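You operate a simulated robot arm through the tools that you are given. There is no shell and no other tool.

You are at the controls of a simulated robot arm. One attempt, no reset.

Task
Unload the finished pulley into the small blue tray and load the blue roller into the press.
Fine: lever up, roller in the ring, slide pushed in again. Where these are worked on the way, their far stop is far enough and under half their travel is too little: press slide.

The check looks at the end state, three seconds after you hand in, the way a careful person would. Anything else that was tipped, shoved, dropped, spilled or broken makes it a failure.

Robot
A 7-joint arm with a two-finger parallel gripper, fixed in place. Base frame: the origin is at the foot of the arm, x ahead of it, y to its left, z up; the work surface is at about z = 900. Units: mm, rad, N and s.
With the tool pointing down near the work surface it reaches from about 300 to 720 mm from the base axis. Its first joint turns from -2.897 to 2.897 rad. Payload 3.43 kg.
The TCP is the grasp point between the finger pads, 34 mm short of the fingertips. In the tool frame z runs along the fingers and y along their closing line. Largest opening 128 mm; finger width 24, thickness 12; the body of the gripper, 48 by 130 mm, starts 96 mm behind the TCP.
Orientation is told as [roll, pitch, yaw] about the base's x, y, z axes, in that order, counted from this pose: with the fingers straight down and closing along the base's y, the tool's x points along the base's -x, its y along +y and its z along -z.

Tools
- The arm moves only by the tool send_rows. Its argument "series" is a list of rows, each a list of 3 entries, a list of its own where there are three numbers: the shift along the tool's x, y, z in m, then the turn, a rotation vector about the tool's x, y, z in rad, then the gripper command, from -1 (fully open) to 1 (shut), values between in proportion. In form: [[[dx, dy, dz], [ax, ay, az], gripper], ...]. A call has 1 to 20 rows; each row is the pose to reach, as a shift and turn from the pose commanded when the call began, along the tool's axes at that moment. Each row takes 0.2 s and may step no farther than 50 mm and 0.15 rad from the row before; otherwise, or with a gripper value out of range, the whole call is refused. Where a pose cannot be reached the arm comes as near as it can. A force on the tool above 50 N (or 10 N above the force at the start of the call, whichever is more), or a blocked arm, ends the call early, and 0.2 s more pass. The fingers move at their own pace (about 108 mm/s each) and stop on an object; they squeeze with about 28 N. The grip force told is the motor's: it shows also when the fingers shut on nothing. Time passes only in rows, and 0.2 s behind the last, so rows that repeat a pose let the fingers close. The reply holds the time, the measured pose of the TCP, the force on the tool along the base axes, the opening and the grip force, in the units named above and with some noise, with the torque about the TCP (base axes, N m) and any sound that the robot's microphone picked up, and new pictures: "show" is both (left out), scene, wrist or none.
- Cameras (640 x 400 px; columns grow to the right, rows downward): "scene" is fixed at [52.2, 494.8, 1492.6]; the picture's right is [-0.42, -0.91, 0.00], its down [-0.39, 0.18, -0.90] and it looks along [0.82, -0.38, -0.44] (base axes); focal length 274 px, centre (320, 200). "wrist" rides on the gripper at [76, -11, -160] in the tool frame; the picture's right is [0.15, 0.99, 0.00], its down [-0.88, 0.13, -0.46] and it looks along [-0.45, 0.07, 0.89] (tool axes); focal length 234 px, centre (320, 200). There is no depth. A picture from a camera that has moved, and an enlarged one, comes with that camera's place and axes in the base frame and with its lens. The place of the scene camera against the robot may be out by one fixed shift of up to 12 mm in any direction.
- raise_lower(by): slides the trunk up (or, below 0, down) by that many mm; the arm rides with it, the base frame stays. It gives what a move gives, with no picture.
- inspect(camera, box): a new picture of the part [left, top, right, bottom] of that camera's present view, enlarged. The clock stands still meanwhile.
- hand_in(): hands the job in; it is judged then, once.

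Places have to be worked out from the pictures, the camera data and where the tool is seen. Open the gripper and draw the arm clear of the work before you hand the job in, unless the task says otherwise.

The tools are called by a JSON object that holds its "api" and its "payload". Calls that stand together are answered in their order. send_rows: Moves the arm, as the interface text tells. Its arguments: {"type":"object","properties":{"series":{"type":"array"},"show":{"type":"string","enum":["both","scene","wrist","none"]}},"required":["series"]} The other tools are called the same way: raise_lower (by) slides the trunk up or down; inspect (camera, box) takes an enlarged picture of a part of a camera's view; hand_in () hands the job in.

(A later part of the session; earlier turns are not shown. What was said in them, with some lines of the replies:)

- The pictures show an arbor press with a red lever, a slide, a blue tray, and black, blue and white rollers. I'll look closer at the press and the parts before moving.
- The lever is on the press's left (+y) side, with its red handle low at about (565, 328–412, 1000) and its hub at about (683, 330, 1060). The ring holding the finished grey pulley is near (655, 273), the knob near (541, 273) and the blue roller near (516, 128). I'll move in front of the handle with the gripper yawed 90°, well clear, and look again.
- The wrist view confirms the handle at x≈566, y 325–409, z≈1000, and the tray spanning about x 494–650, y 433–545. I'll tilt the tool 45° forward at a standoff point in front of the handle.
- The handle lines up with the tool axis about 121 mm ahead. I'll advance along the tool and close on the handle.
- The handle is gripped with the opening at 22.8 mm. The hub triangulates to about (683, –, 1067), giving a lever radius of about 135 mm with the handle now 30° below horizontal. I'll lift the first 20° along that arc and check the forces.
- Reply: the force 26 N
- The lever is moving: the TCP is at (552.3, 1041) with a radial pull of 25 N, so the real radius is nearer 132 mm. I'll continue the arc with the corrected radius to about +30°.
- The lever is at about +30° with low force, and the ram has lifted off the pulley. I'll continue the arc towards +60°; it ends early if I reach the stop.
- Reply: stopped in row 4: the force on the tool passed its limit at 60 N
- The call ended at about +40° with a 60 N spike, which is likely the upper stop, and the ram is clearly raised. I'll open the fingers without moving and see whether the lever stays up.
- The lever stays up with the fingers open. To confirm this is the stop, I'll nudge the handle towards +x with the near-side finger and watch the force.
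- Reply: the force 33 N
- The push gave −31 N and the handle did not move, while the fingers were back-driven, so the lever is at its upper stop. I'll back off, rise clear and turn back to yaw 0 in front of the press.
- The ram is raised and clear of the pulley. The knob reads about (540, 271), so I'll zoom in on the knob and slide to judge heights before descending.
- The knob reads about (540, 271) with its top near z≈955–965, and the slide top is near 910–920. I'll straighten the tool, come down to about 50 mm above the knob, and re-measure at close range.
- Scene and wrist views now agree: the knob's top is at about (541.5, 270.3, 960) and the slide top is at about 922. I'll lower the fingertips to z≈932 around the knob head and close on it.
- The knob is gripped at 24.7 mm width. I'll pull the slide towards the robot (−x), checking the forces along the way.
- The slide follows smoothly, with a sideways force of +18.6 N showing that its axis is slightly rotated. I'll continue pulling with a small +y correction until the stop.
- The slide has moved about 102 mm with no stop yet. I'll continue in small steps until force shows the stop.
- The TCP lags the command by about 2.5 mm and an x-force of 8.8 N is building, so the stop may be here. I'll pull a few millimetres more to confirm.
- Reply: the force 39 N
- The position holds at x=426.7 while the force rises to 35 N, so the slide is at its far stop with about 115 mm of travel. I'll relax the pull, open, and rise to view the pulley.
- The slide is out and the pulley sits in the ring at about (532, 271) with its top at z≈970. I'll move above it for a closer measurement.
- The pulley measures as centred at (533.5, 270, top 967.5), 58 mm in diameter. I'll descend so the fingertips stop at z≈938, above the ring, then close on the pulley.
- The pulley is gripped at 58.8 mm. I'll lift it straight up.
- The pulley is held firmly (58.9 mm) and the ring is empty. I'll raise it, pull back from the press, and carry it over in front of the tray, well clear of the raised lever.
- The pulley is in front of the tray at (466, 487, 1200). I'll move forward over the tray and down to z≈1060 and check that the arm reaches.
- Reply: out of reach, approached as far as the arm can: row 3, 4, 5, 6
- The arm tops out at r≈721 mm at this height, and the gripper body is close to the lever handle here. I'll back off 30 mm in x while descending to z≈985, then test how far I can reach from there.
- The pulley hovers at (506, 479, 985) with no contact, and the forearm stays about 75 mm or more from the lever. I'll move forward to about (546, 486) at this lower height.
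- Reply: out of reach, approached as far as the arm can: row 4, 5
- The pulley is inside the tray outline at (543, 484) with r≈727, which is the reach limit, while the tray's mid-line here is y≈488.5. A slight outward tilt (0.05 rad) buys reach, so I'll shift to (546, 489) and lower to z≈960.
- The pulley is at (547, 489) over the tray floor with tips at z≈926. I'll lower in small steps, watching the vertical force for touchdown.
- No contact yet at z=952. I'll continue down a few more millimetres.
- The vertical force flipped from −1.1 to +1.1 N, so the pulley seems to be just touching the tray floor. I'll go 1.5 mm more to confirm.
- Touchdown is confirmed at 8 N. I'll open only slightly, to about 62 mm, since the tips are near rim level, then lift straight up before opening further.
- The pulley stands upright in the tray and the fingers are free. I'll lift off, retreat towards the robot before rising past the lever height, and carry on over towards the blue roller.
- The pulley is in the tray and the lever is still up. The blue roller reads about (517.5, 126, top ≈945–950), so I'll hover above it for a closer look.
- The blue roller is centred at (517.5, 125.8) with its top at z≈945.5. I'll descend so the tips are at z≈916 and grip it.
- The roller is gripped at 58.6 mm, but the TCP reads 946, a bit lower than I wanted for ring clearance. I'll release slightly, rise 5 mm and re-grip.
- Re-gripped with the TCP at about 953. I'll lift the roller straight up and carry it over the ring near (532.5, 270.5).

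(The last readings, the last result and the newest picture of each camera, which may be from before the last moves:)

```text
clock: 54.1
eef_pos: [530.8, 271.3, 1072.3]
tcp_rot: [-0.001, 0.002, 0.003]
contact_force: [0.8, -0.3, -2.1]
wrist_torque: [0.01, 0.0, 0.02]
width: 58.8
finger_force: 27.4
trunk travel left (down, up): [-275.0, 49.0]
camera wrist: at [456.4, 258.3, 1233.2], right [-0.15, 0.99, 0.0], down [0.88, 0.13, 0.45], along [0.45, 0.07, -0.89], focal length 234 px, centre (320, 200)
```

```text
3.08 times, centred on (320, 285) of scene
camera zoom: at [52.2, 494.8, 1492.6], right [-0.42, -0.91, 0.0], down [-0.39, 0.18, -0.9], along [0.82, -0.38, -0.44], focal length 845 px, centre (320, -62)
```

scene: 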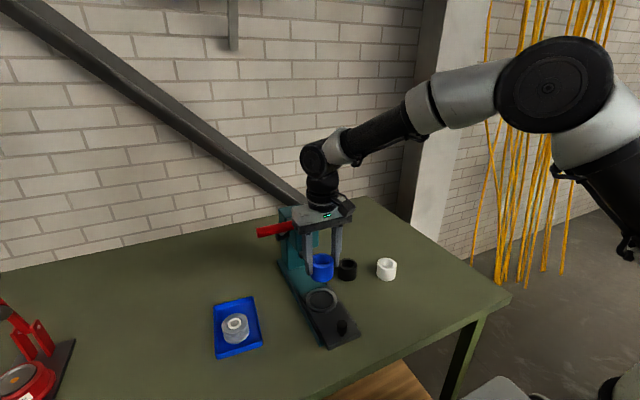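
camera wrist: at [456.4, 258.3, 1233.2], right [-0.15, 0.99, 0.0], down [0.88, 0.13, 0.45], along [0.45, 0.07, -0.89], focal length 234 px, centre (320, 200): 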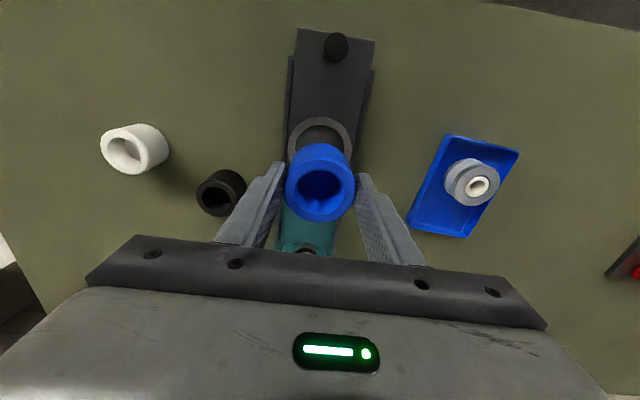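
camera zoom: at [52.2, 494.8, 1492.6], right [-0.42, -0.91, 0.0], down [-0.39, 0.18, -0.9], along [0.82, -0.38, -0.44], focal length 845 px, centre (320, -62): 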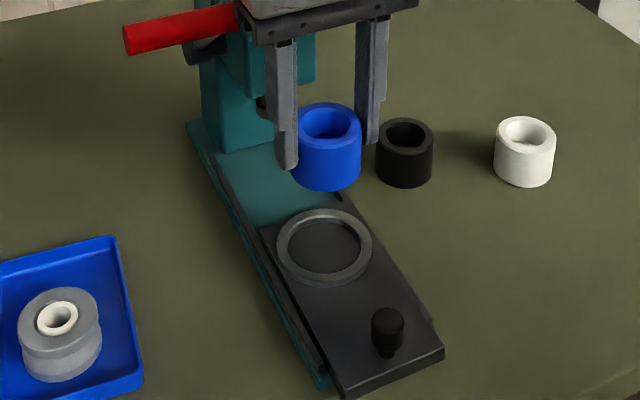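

The roller is over the ring, whose inner diameter is about 63 mm against the roller's 58.6 mm. By comparison with the pulley's grip position I need about +1.8 mm in x, so I'll correct and descend to just above the ring.

{"api": "send_rows", "payload": {"series": [[[-0.001, 0, 0.02], [0, 0, 0], 1], [[-0.0018, -0.0004, 0.045], [0, 0, 0], 1], [[-0.0018, -0.0004, 0.065], [0, 0, 0], 1], [[-0.0018, -0.0004, 0.077], [0, 0, 0], 1], [[-0.0018, -0.0004, 0.077], [0, 0, 0], 1]]}}

{"api": "inspect", "payload": {"camera": "wrist", "box": [240, 100, 400, 240]}}

{"api": "inspect", "payload": {"camera": "scene", "box": [280, 240, 370, 330]}}

```text
clock: 55.3
eef_pos: [534.4, 269.6, 996.7]
tcp_rot: [0.0, 0.001, 0.005]
contact_force: [1.0, -0.4, -0.7]
wrist_torque: [-0.01, 0.0, -0.03]
width: 58.6
finger_force: 27.8
trunk travel left (down, up): [-275.0, 49.0]
camera wrist: at [458.2, 258.1, 1157.6], right [-0.15, 0.99, 0.0], down [0.88, 0.13, 0.46], along [0.45, 0.07, -0.89], focal length 234 px, centre (320, 200)
```

scene: 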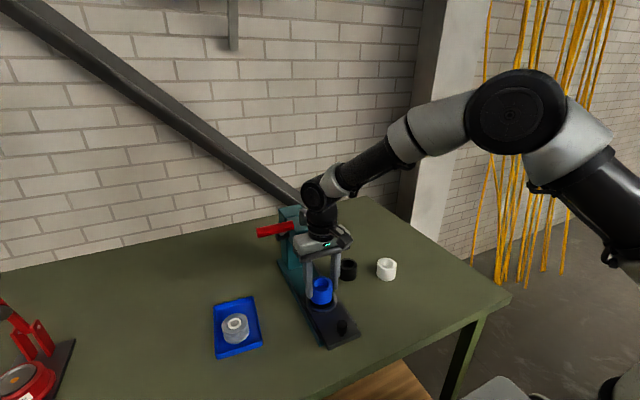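
wrist: 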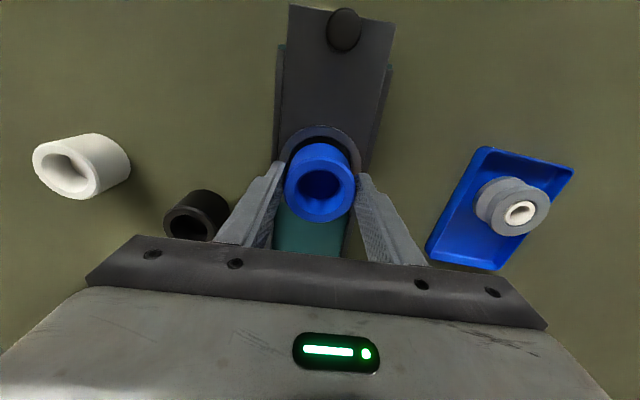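

```text
2.86 times, centred on (320, 170) of wrist
camera zoom: at [458.2, 258.1, 1157.6], right [-0.15, 0.99, 0.0], down [0.88, 0.13, 0.46], along [0.45, 0.07, -0.89], focal length 669 px, centre (320, 286)
```

zoom: 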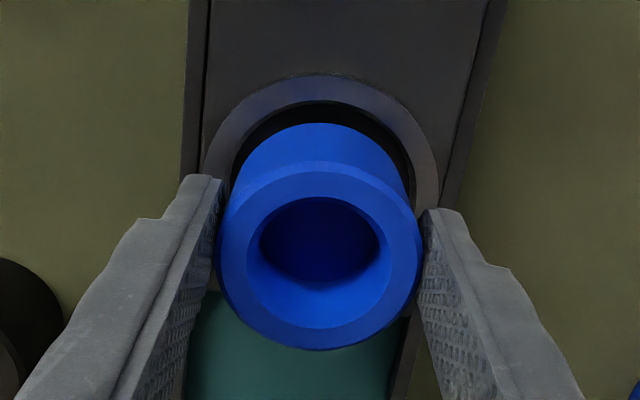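

```text
4.44 times, centred on (325, 285) of scene
camera zoom: at [52.2, 494.8, 1492.6], right [-0.42, -0.91, 0.0], down [-0.39, 0.18, -0.9], along [0.82, -0.38, -0.44], focal length 1220 px, centre (298, -178)
```

zoom: 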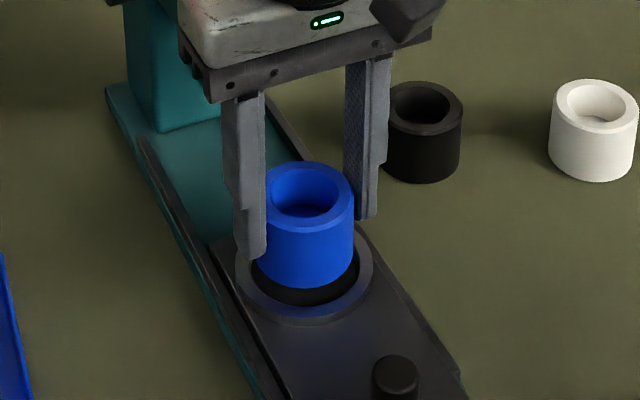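

The roller bottom is about 9 mm above the ring. The near-side gap looks larger than it should be, about 4.5 mm where 2 mm is expected, so I'll shift −1.8 mm in x, lower 5 mm and look again at higher zoom.

{"api": "send_rows", "payload": {"series": [[[0.001, 0, 0], [0, 0, 0], 1], [[0.0018, 0, 0.002], [0, 0, 0], 1], [[0.0018, 0, 0.005], [0, 0, 0], 1], [[0.0018, 0, 0.005], [0, 0, 0], 1]], "show": "none"}}

{"api": "inspect", "payload": {"camera": "wrist", "box": [270, 120, 370, 200]}}

{"api": "inspect", "payload": {"camera": "scene", "box": [295, 265, 355, 325]}}

```text
clock: 56.3
eef_pos: [531.5, 271.1, 991.3]
tcp_rot: [-0.002, -0.001, 0.004]
contact_force: [0.5, -0.3, -0.9]
wrist_torque: [0.0, 0.02, 0.01]
width: 58.7
finger_force: 27.9
trunk travel left (down, up): [-275.0, 49.0]
```

```text
5.00 times, centred on (320, 160) of wrist
camera zoom: at [456.2, 258.5, 1151.9], right [-0.15, 0.99, 0.0], down [0.88, 0.13, 0.46], along [0.45, 0.07, -0.89], focal length 1171 px, centre (320, 400)
```

zoom: 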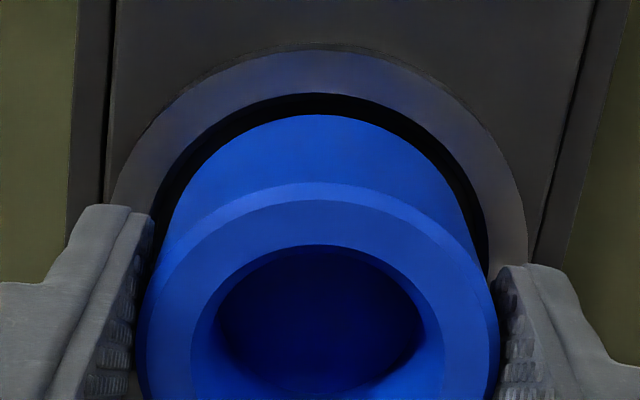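

```text
6.67 times, centred on (325, 295) of scene
camera zoom: at [52.2, 494.8, 1492.6], right [-0.42, -0.91, 0.0], down [-0.39, 0.18, -0.9], along [0.82, -0.38, -0.44], focal length 1830 px, centre (287, -433)
```

zoom: 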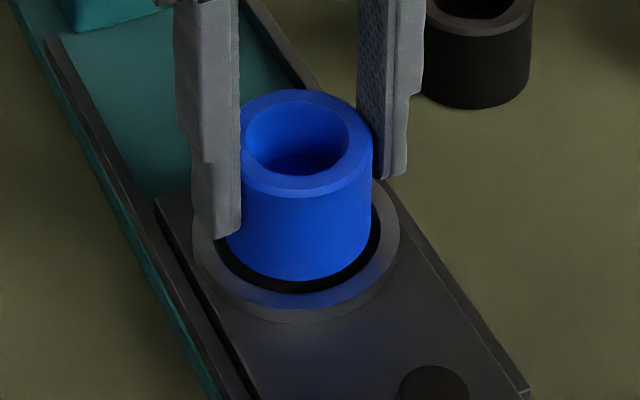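

The ring wall measures about 7.8 mm, so the inner diameter is about 65 mm. The visible gap of around 3.5 mm means the roller is now nearly centred. I'll descend in small steps with a −0.5 mm x trim, checking the force.

{"api": "send_rows", "payload": {"series": [[[0.0005, 0, 0.0015], [0, 0, 0], 1], [[0.0005, 0, 0.003], [0, 0, 0], 1], [[0.0005, 0, 0.0045], [0, 0, 0], 1]], "show": "none"}}

{"api": "inspect", "payload": {"camera": "wrist", "box": [270, 120, 370, 200]}}

{"api": "inspect", "payload": {"camera": "scene", "box": [295, 265, 355, 325]}}

```text
clock: 57.1
eef_pos: [531.0, 269.8, 985.5]
tcp_rot: [0.001, 0.0, 0.005]
contact_force: [0.8, 0.3, -1.9]
wrist_torque: [0.0, -0.01, 0.0]
width: 58.5
finger_force: 28.0
trunk travel left (down, up): [-275.0, 49.0]
```

```text
5.00 times, centred on (320, 160) of wrist
camera zoom: at [456.4, 258.7, 1146.6], right [-0.15, 0.99, 0.0], down [0.88, 0.13, 0.46], along [0.45, 0.07, -0.89], focal length 1171 px, centre (320, 400)
```

zoom: 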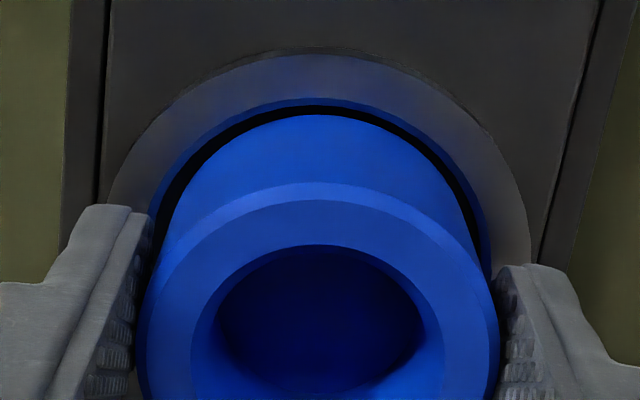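

```text
6.67 times, centred on (325, 295) of scene
camera zoom: at [52.2, 494.8, 1492.6], right [-0.42, -0.91, 0.0], down [-0.39, 0.18, -0.9], along [0.82, -0.38, -0.44], focal length 1830 px, centre (287, -433)
```

zoom: 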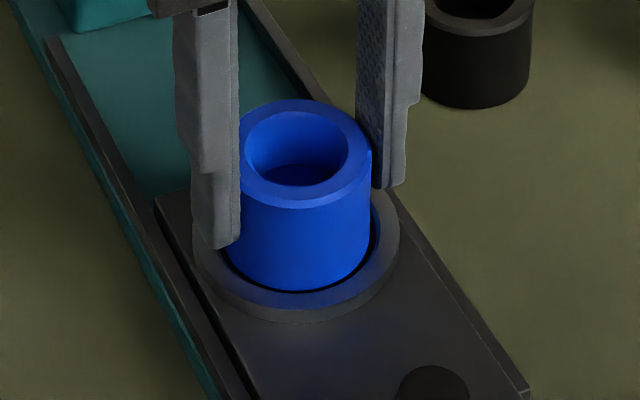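

No contact yet, and the roller appears centred inside the ring. I'll continue the last few millimetres.

{"api": "send_rows", "payload": {"series": [[[0, 0, 0.0015], [0, 0, 0], 1], [[0, 0, 0.003], [0, 0, 0], 1]], "show": "none"}}

```text
clock: 57.7
eef_pos: [531.6, 270.1, 983.0]
tcp_rot: [0.001, 0.0, 0.004]
contact_force: [0.3, 0.3, 1.0]
wrist_torque: [-0.05, 0.03, 0.04]
width: 58.5
finger_force: 28.6
trunk travel left (down, up): [-275.0, 49.0]
```

The force flipped to +1 N at TCP 983, where the roller's bottom would be about 929.6, matching the ring floor I inferred earlier. I'll press 1 mm more to confirm, then inspect.

{"api": "send_rows", "payload": {"series": [[[0, 0, 0.001], [0, 0, 0], 1], [[0, 0, 0.001], [0, 0, 0], 1]], "show": "none"}}

{"api": "inspect", "payload": {"camera": "wrist", "box": [270, 120, 370, 200]}}

{"api": "inspect", "payload": {"camera": "scene", "box": [295, 265, 355, 325]}}

```text
clock: 58.3
eef_pos: [531.2, 270.0, 983.6]
tcp_rot: [0.002, -0.001, 0.004]
contact_force: [-0.5, -0.9, 10.8]
wrist_torque: [-0.18, 0.26, -0.02]
width: 58.4
finger_force: 28.2
trunk travel left (down, up): [-275.0, 49.0]
```

```text
5.00 times, centred on (320, 160) of wrist
camera zoom: at [456.1, 258.6, 1143.4], right [-0.15, 0.99, 0.0], down [0.88, 0.13, 0.46], along [0.45, 0.07, -0.89], focal length 1171 px, centre (320, 400)
```

zoom: 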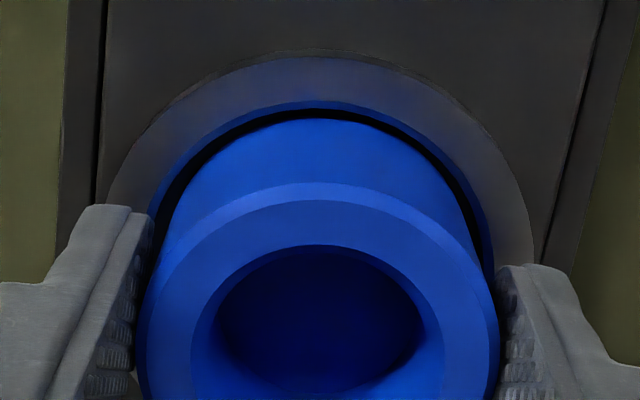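

```text
6.67 times, centred on (325, 295) of scene
camera zoom: at [52.2, 494.8, 1492.6], right [-0.42, -0.91, 0.0], down [-0.39, 0.18, -0.9], along [0.82, -0.38, -0.44], focal length 1830 px, centre (287, -433)
```

zoom: 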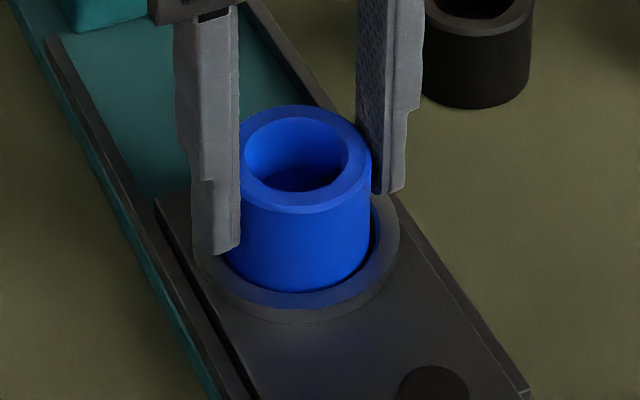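

Contact is solid at 10.8 N, and both views show the roller's base inside the ring wall all round. I'll release gently and lift a little to see how it sits.

{"api": "send_rows", "payload": {"series": [[[0, 0, -0.001], [0, 0, 0], 0.06], [[0, 0, -0.001], [0, 0, 0], 0.02], [[0, 0, -0.001], [0, 0, 0], -0.05], [[0, 0, -0.001], [0, 0, 0], -0.15], [[0, 0, -0.001], [0, 0, 0], -0.25], [[0, 0, -0.015], [0, 0, 0], -0.3], [[0, 0, -0.045], [0, 0, 0], -0.3], [[0, 0, -0.09], [0, 0, 0], -0.3], [[0, 0, -0.09], [0, 0, 0], -0.3]]}}

{"api": "inspect", "payload": {"camera": "wrist", "box": [240, 100, 400, 240]}}

{"api": "inspect", "payload": {"camera": "scene", "box": [285, 255, 365, 345]}}

```text
clock: 60.3
eef_pos: [529.1, 273.9, 1073.3]
tcp_rot: [0.001, 0.002, 0.004]
contact_force: [0.0, 0.0, 0.7]
wrist_torque: [0.01, 0.01, -0.01]
width: 83.0
finger_force: 0.0
trunk travel left (down, up): [-275.0, 49.0]
camera wrist: at [454.1, 261.8, 1234.3], right [-0.15, 0.99, 0.0], down [0.88, 0.13, 0.46], along [0.45, 0.07, -0.89], focal length 234 px, centre (320, 200)
```

scene: 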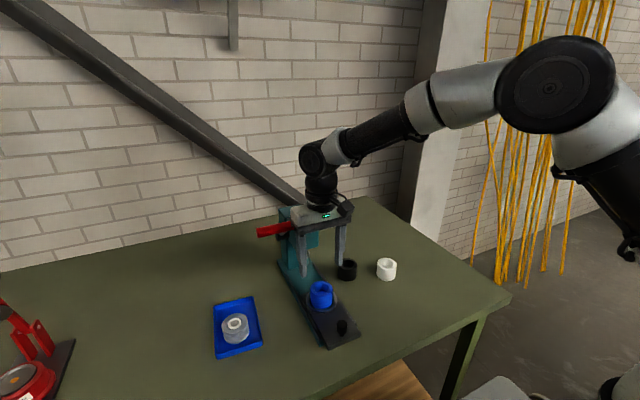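
wrist: 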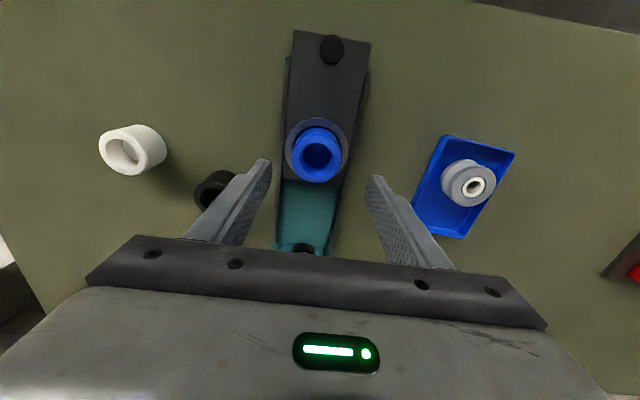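

```text
2.86 times, centred on (320, 170) of wrist
camera zoom: at [454.1, 261.8, 1234.3], right [-0.15, 0.99, 0.0], down [0.88, 0.13, 0.46], along [0.45, 0.07, -0.89], focal length 669 px, centre (320, 286)
```

zoom: 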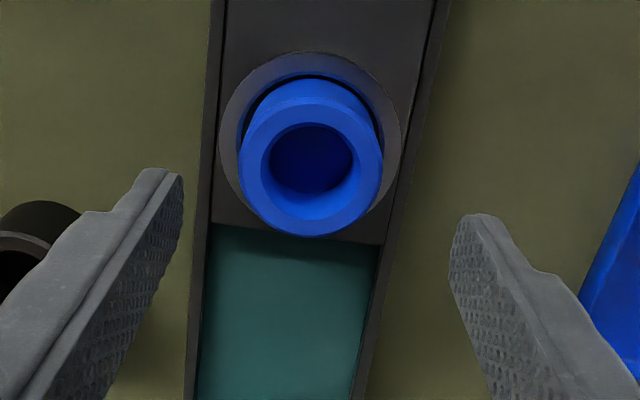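

```text
4.44 times, centred on (325, 300) of scene
camera zoom: at [52.2, 494.8, 1492.6], right [-0.42, -0.91, 0.0], down [-0.39, 0.18, -0.9], along [0.82, -0.38, -0.44], focal length 1220 px, centre (298, -244)
```

zoom: 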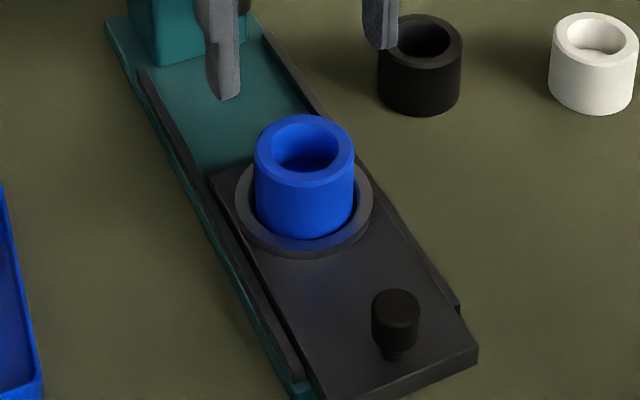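

The roller stands upright in the ring with an even gap, released cleanly. Next I'll go back to the knob at about (427, 270.5) to push the slide in.

{"api": "send_rows", "payload": {"series": [[[0.025, -0.001, 0], [0, 0, 0], -0.2], [[0.055, -0.002, 0], [0, 0, 0], -0.1], [[0.085, -0.003, 0.01], [0, 0, 0], 0], [[0.102, -0.0034, 0.03], [0, 0, 0], 0], [[0.102, -0.0034, 0.058], [0, 0, 0], 0], [[0.102, -0.0034, 0.058], [0, 0, 0], 0]]}}

{"api": "inspect", "payload": {"camera": "wrist", "box": [220, 100, 420, 240]}}

{"api": "inspect", "payload": {"camera": "scene", "box": [270, 220, 390, 350]}}

```text
clock: 61.7
eef_pos: [427.2, 263.4, 1015.3]
tcp_rot: [0.0, -0.001, 0.004]
contact_force: [0.1, -0.3, 0.2]
wrist_torque: [-0.01, 0.04, -0.01]
width: 64.2
finger_force: 0.2
trunk travel left (down, up): [-275.0, 49.0]
camera wrist: at [352.2, 252.6, 1176.1], right [-0.15, 0.99, 0.0], down [0.88, 0.13, 0.46], along [0.45, 0.07, -0.89], focal length 234 px, centre (320, 200)
```

scene: 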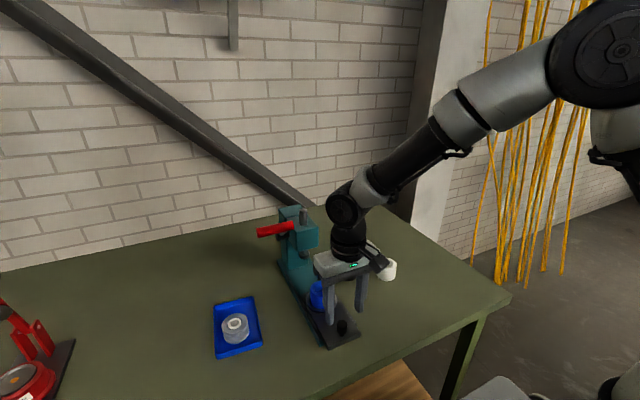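
wrist: 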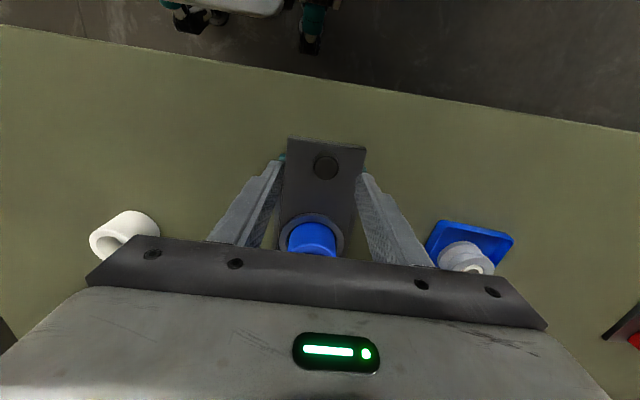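

```text
2.86 times, centred on (320, 170) of wrist
camera zoom: at [352.2, 252.6, 1176.1], right [-0.15, 0.99, 0.0], down [0.88, 0.13, 0.46], along [0.45, 0.07, -0.89], focal length 669 px, centre (320, 286)
```

zoom: 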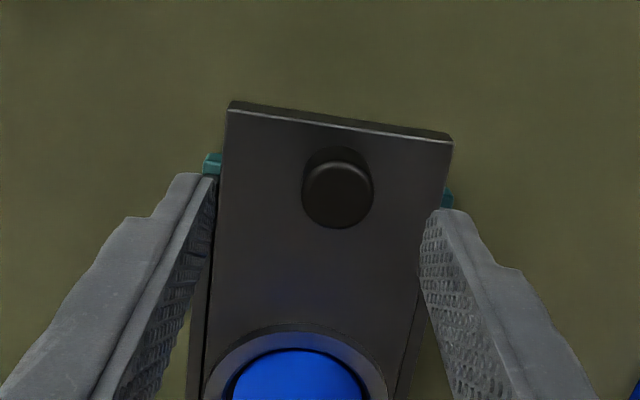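

```text
3.08 times, centred on (330, 285) of scene
camera zoom: at [52.2, 494.8, 1492.6], right [-0.42, -0.91, 0.0], down [-0.39, 0.18, -0.9], along [0.82, -0.38, -0.44], focal length 845 px, centre (289, -62)
```

zoom: 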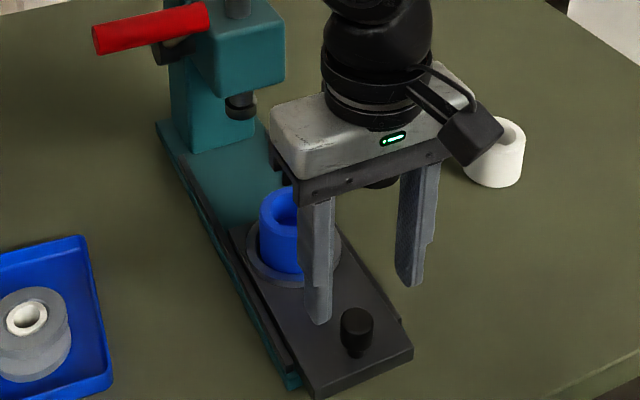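

The TCP reads y=263.5 while the knob is at about (425.5, 270), so I need +6.5 mm in y. I'll correct that first, then descend around the knob.

{"api": "send_rows", "payload": {"series": [[[0.001, 0.004, 0], [0, 0, 0], 0], [[0.001, 0.0065, 0.005], [0, 0, 0], 0], [[0.001, 0.0065, 0.015], [0, 0, 0], 0], [[0.001, 0.0065, 0.015], [0, 0, 0], 0]], "show": "wrist"}}

{"api": "inspect", "payload": {"camera": "wrist", "box": [220, 100, 420, 240]}}

```text
clock: 62.7
eef_pos: [428.3, 271.2, 998.1]
tcp_rot: [0.001, 0.001, 0.003]
contact_force: [0.8, 0.1, -0.4]
wrist_torque: [0.01, 0.01, 0.0]
width: 64.2
finger_force: 0.1
trunk travel left (down, up): [-275.0, 49.0]
camera wrist: at [353.2, 259.5, 1160.0], right [-0.15, 0.99, 0.0], down [0.88, 0.13, 0.46], along [0.45, 0.07, -0.89], focal length 234 px, centre (320, 200)
```

wrist: 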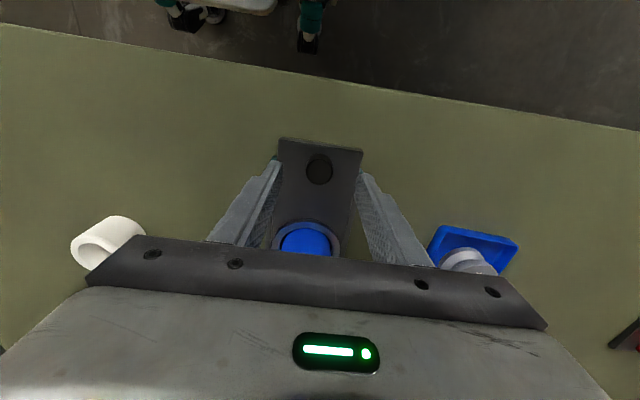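

```text
2.86 times, centred on (320, 170) of wrist
camera zoom: at [353.2, 259.5, 1160.0], right [-0.15, 0.99, 0.0], down [0.88, 0.13, 0.46], along [0.45, 0.07, -0.89], focal length 669 px, centre (320, 286)
```

zoom: 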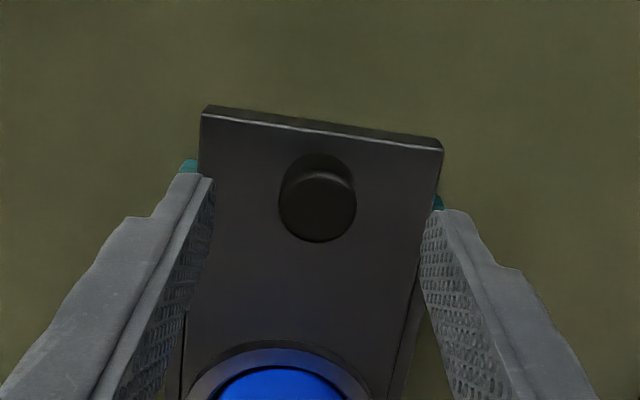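

The knob is centred between the fingers. I'll descend to z≈969 and grip it.

{"api": "send_rows", "payload": {"series": [[[0.002, -0.001, 0.012], [0, 0, 0], 0], [[0.002, -0.001, 0.022], [0, 0, 0], 0], [[0.002, -0.001, 0.029], [0, 0, 0], 0], [[0.002, -0.001, 0.029], [0, 0, 0], 0.3], [[0.002, -0.001, 0.029], [0, 0, 0], 0.6], [[0.002, -0.001, 0.029], [0, 0, 0], 1], [[0.002, -0.001, 0.029], [0, 0, 0], 1]], "show": "wrist"}}

```text
clock: 64.3
eef_pos: [427.9, 269.8, 970.1]
tcp_rot: [0.0, 0.0, 0.004]
contact_force: [-0.4, -1.5, -0.5]
wrist_torque: [-0.08, -0.17, 0.04]
width: 24.6
finger_force: 44.4
trunk travel left (down, up): [-275.0, 49.0]
camera wrist: at [351.5, 258.4, 1131.2], right [-0.15, 0.99, 0.0], down [0.88, 0.13, 0.46], along [0.45, 0.07, -0.89], focal length 234 px, centre (320, 200)
```

wrist: 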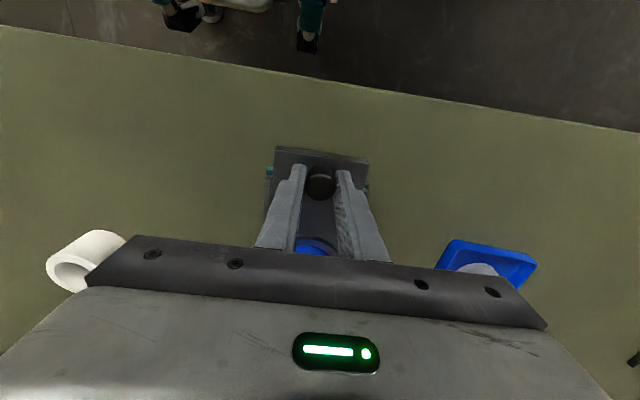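

The knob is gripped at 24.6 mm. I'll push the slide in (+x) in gentle steps, checking forces halfway.

{"api": "send_rows", "payload": {"series": [[[-0.005, 0, 0], [0, 0, 0], 1], [[-0.012, 0, 0], [0, 0, 0], 1], [[-0.02, 0, 0], [0, 0, 0], 1], [[-0.028, 0, 0], [0, 0, 0], 1], [[-0.036, 0, 0], [0, 0, 0], 1], [[-0.044, 0, 0], [0, 0, 0], 1], [[-0.05, 0, 0], [0, 0, 0], 1]]}}

{"api": "inspect", "payload": {"camera": "scene", "box": [260, 200, 380, 350]}}

```text
clock: 65.9
eef_pos: [476.2, 269.4, 970.5]
tcp_rot: [0.0, 0.0, 0.001]
contact_force: [-0.3, -20.5, 4.2]
wrist_torque: [-0.29, -0.06, 0.04]
width: 24.7
finger_force: 45.2
trunk travel left (down, up): [-275.0, 49.0]
camera wrist: at [401.2, 258.6, 1131.0], right [-0.15, 0.99, 0.0], down [0.88, 0.13, 0.46], along [0.45, 0.07, -0.89], focal length 234 px, centre (320, 200)
```

scene: 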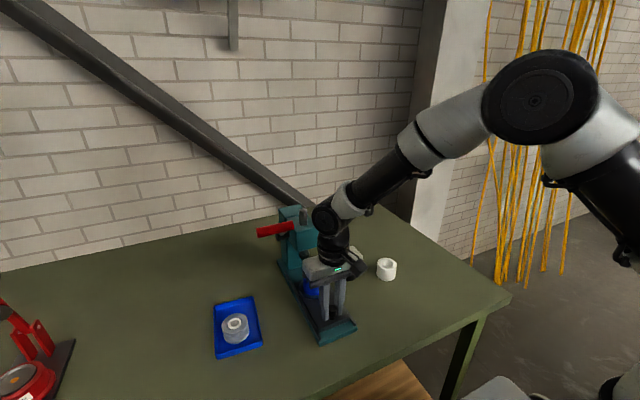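
wrist: 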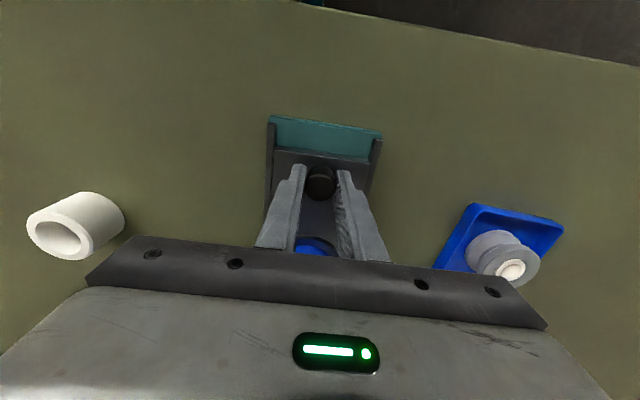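

```text
2.67 times, centred on (320, 275) of scene
camera zoom: at [52.2, 494.8, 1492.6], right [-0.42, -0.91, 0.0], down [-0.39, 0.18, -0.9], along [0.82, -0.38, -0.44], focal length 732 px, centre (320, 0)
```

zoom: 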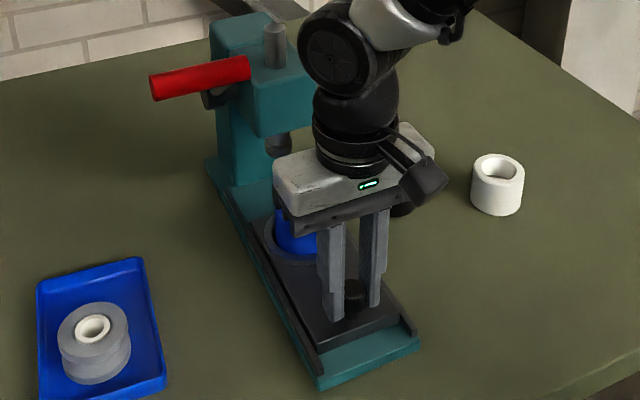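

The slide moves freely along x, with a sideways force of −20 N building from arm drift. I'll add a −y correction and continue to about 538.

{"api": "send_rows", "payload": {"series": [[[-0.005, -0.0022, 0], [0, 0, 0], 1], [[-0.012, -0.003, 0], [0, 0, 0], 1], [[-0.02, -0.0035, 0], [0, 0, 0], 1], [[-0.028, -0.004, 0], [0, 0, 0], 1], [[-0.036, -0.0045, 0], [0, 0, 0], 1], [[-0.044, -0.005, 0], [0, 0, 0], 1], [[-0.052, -0.0055, 0], [0, 0, 0], 1], [[-0.06, -0.006, 0], [0, 0, 0], 1]]}}

{"api": "inspect", "payload": {"camera": "scene", "box": [260, 200, 380, 350]}}

```text
clock: 67.7
eef_pos: [537.1, 269.5, 971.2]
tcp_rot: [0.003, -0.002, 0.004]
contact_force: [2.5, 13.3, 3.9]
wrist_torque: [0.09, 1.36, -0.02]
width: 24.5
finger_force: 45.2
trunk travel left (down, up): [-275.0, 49.0]
camera wrist: at [461.0, 257.7, 1130.9], right [-0.15, 0.99, 0.0], down [0.88, 0.13, 0.46], along [0.45, 0.07, -0.89], focal length 234 px, centre (320, 200)
```

scene: 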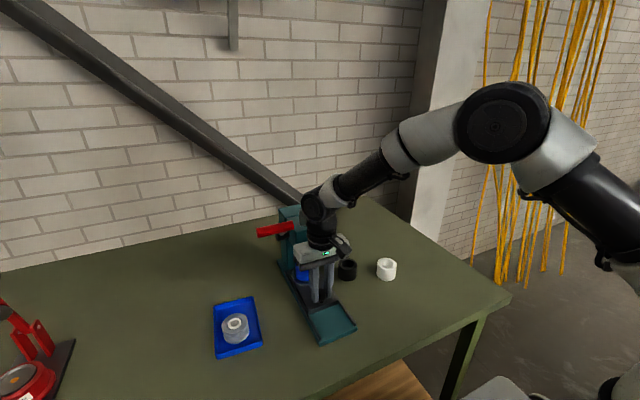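
wrist: 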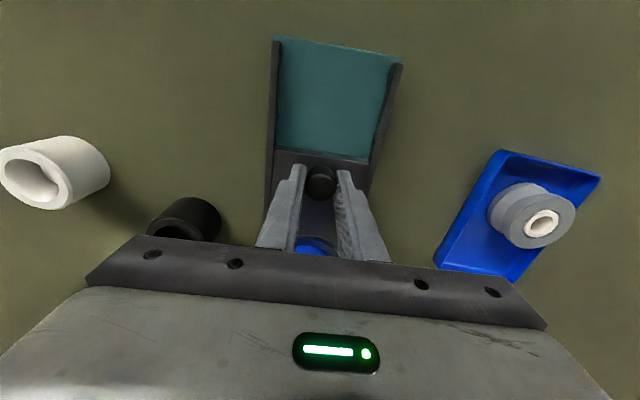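

```text
2.67 times, centred on (320, 275) of scene
camera zoom: at [52.2, 494.8, 1492.6], right [-0.42, -0.91, 0.0], down [-0.39, 0.18, -0.9], along [0.82, -0.38, -0.44], focal length 732 px, centre (320, 0)
```

zoom: 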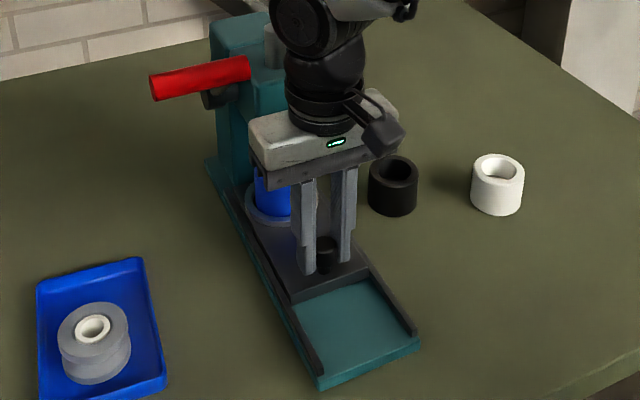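

The slide is at x=537, with about 5 mm to go. I'll push the last bit until the stop shows in the force.

{"api": "send_rows", "payload": {"series": [[[-0.003, 0.001, 0], [0, 0, 0], 1], [[-0.006, 0.001, 0], [0, 0, 0], 1], [[-0.009, 0.001, 0], [0, 0, 0], 1]], "show": "none"}}

```text
clock: 68.5
eef_pos: [541.0, 269.6, 970.3]
tcp_rot: [-0.002, 0.005, 0.005]
contact_force: [-20.5, 14.7, 6.8]
wrist_torque: [0.25, -0.5, 0.02]
width: 24.6
finger_force: 44.4
trunk travel left (down, up): [-275.0, 49.0]
```

Force in x is −20 N at 541, so the slide appears to be at its inner stop. One more small push to confirm.

{"api": "send_rows", "payload": {"series": [[[-0.003, 0, 0], [0, 0, 0], 1], [[-0.003, 0, 0], [0, 0, 0], 1]], "show": "none"}}

```text
clock: 69.1
eef_pos: [543.5, 269.6, 969.7]
tcp_rot: [-0.002, 0.008, 0.008]
contact_force: [-38.0, 12.6, 3.2]
wrist_torque: [0.18, 0.13, 0.1]
width: 24.3
finger_force: 45.3
trunk travel left (down, up): [-275.0, 49.0]
```

Force rises to 38 N with hardly any movement, so the slide is fully in. I'll ease the push, open the fingers and rise straight up.

{"api": "send_rows", "payload": {"series": [[[0.003, 0, 0], [0, 0, 0], 1], [[0.003, 0, 0], [0, 0, 0], 0.5], [[0.003, 0, 0], [0, 0, 0], 0.2], [[0.003, 0, 0], [0, 0, 0], 0], [[0.003, 0, 0], [0, 0, 0], 0], [[0.004, 0, -0.02], [0, 0, 0], 0], [[0.006, 0, -0.05], [0, 0, 0], 0], [[0.02, 0, -0.09], [0, 0, 0], 0], [[0.05, 0, -0.13], [0, 0, 0], 0], [[0.08, 0, -0.17], [0, 0, 0], 0], [[0.11, -0.02, -0.2], [0, 0, 0], 0], [[0.13, -0.05, -0.23], [0, 0, 0], 0], [[0.15, -0.08, -0.25], [0, 0, 0], 0], [[0.15, -0.08, -0.25], [0, 0, 0], 0]]}}

{"api": "inspect", "payload": {"camera": "scene", "box": [190, 190, 410, 370]}}

{"api": "inspect", "payload": {"camera": "wrist", "box": [230, 60, 520, 240]}}

{"api": "inspect", "payload": {"camera": "scene", "box": [260, 200, 360, 320]}}

```text
clock: 72.1
eef_pos: [399.5, 182.0, 1217.8]
tcp_rot: [0.001, 0.002, 0.005]
contact_force: [-0.4, -0.2, 0.4]
wrist_torque: [0.02, 0.01, 0.01]
width: 64.0
finger_force: 0.1
trunk travel left (down, up): [-275.0, 49.0]
camera wrist: at [324.8, 171.6, 1379.2], right [-0.15, 0.99, 0.0], down [0.88, 0.13, 0.46], along [0.45, 0.07, -0.89], focal length 234 px, centre (320, 200)
```

scene: 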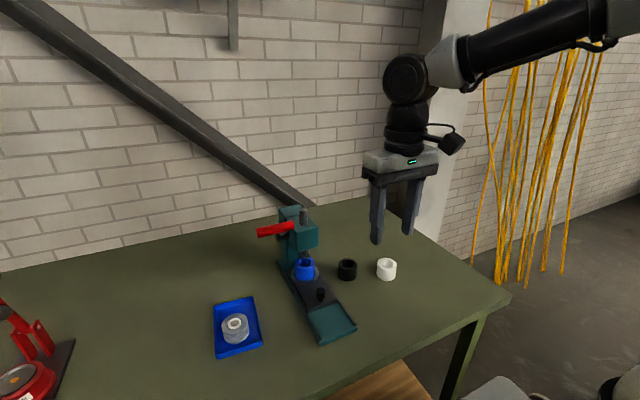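
wrist: 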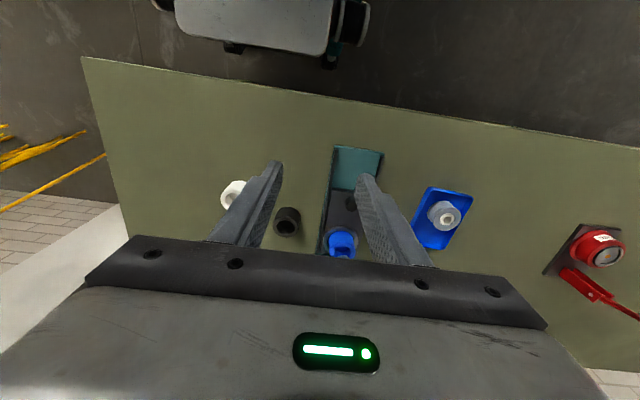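

```text
2.22 times, centred on (300, 280) of scene
camera zoom: at [52.2, 494.8, 1492.6], right [-0.42, -0.91, 0.0], down [-0.39, 0.18, -0.9], along [0.82, -0.38, -0.44], focal length 610 px, centre (364, 22)
```

zoom: 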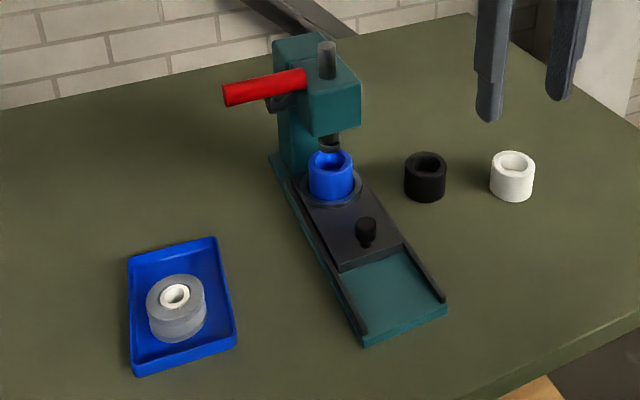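

```text
2.21 times, centred on (375, 150) of wrist
camera zoom: at [324.8, 171.6, 1379.2], right [-0.15, 0.99, 0.0], down [0.88, 0.13, 0.46], along [0.45, 0.07, -0.89], focal length 517 px, centre (199, 310)
```

zoom: 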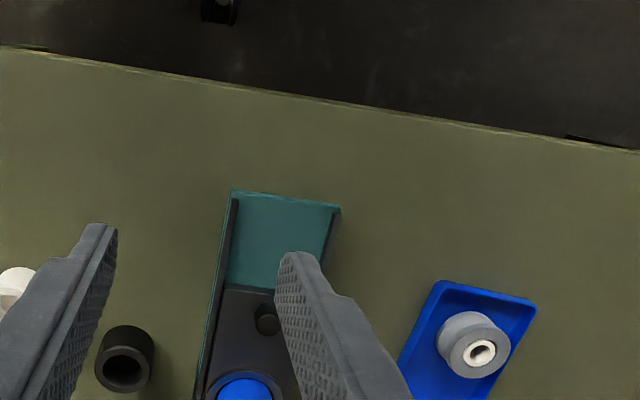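

```text
3.33 times, centred on (310, 260) of scene
camera zoom: at [52.2, 494.8, 1492.6], right [-0.42, -0.91, 0.0], down [-0.39, 0.18, -0.9], along [0.82, -0.38, -0.44], focal length 915 px, centre (353, 0)
```

zoom: 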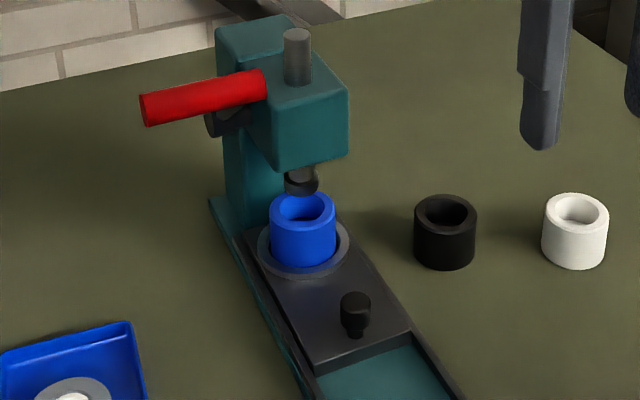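

The slide front edge and knob match their original pixels, the roller stands upright in the ring below the raised ram, the lever is up, and the pulley is in the tray. I'll open the gripper fully and draw the arm back near its start pose.

{"api": "send_rows", "payload": {"series": [[[0.005, 0, -0.04], [0, 0, 0], -0.5], [[0.01, 0, -0.08], [0, 0, 0], -1], [[0.015, 0, -0.12], [0, 0, 0], -1], [[0.015, 0, -0.13], [0, 0, 0], -1], [[0.015, 0, -0.13], [0, 0, 0], -1]]}}

{"api": "inspect", "payload": {"camera": "scene", "box": [190, 190, 410, 370]}}

{"api": "inspect", "payload": {"camera": "wrist", "box": [230, 120, 460, 270]}}

```text
clock: 73.3
eef_pos: [383.1, 186.9, 1349.6]
tcp_rot: [-0.001, -0.001, 0.005]
contact_force: [-0.2, 0.8, -0.5]
wrist_torque: [0.0, 0.01, 0.01]
width: 128.0
finger_force: 0.0
trunk travel left (down, up): [-275.0, 49.0]
camera wrist: at [308.4, 175.5, 1510.2], right [-0.15, 0.99, 0.0], down [0.88, 0.13, 0.46], along [0.45, 0.07, -0.89], focal length 234 px, centre (320, 200)
```

scene: 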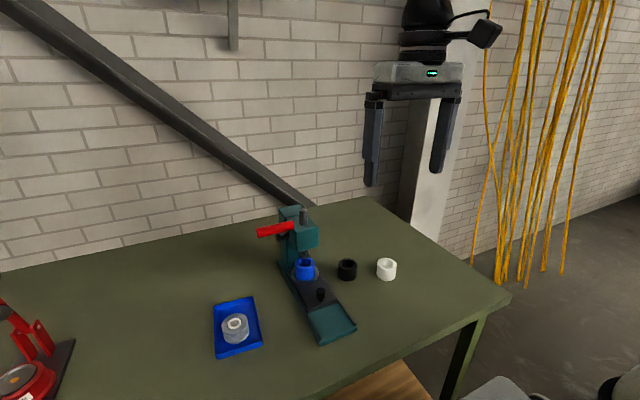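
wrist: 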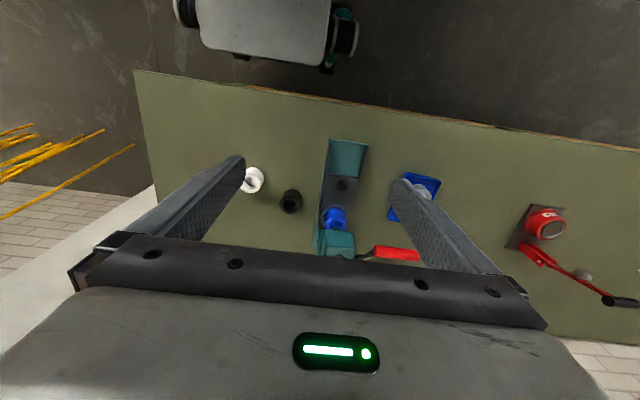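

```text
2.22 times, centred on (300, 280) of scene
camera zoom: at [52.2, 494.8, 1492.6], right [-0.42, -0.91, 0.0], down [-0.39, 0.18, -0.9], along [0.82, -0.38, -0.44], focal length 610 px, centre (364, 22)
```

zoom: 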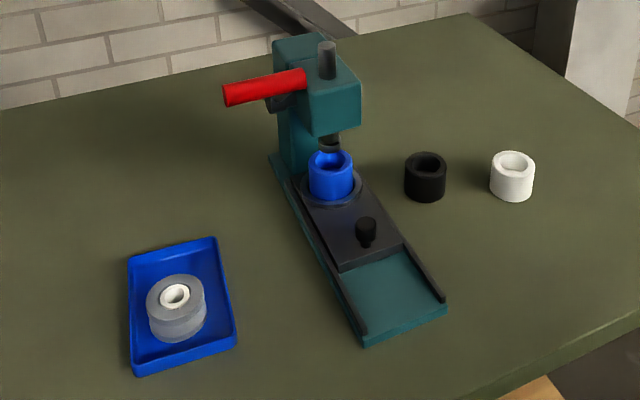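

```text
2.67 times, centred on (345, 195) of wrist
camera zoom: at [308.4, 175.5, 1510.2], right [-0.15, 0.99, 0.0], down [0.88, 0.13, 0.46], along [0.45, 0.07, -0.89], focal length 624 px, centre (253, 213)
```

zoom: 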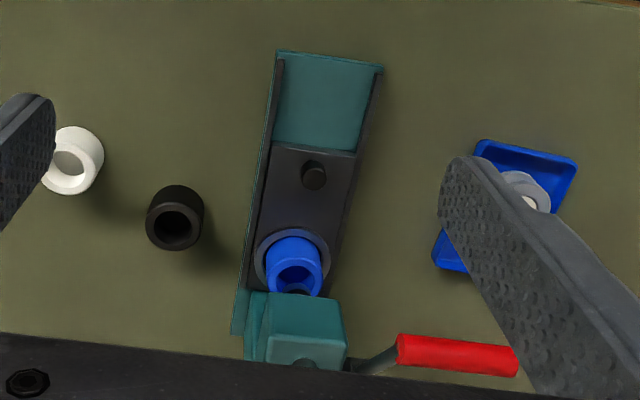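

The final pictures show everything in place and stable: the pulley in the blue tray, the blue roller in the ring, the slide fully in and the lever up. The other rollers are untouched and the arm is clear with the gripper open, so I'm handing in.

{"api": "hand_in", "payload": {}}

```text
The job is handed in.
```

I unloaded the finished pulley into the blue tray and loaded the blue roller into the press, then handed the job in. I don't have the check's result.

The last pictures before handing in showed:

- **Lever:** up at its upper stop. It held there when I pushed against it.
- **Pulley:** upright in the tray, near the edge closest to the robot because that was the limit of the arm's reach.
- **Roller:** upright in the ring, under the raised ram.
- **Slide:** pulled out to its far stop for the swap, then pushed fully in again. Its front edge and knob are back where they started.
- **Everything else:** the black and white rollers were not touched, and the tray looks to be where it started.

The gripper is open and the arm is back near its starting position, clear of the work.
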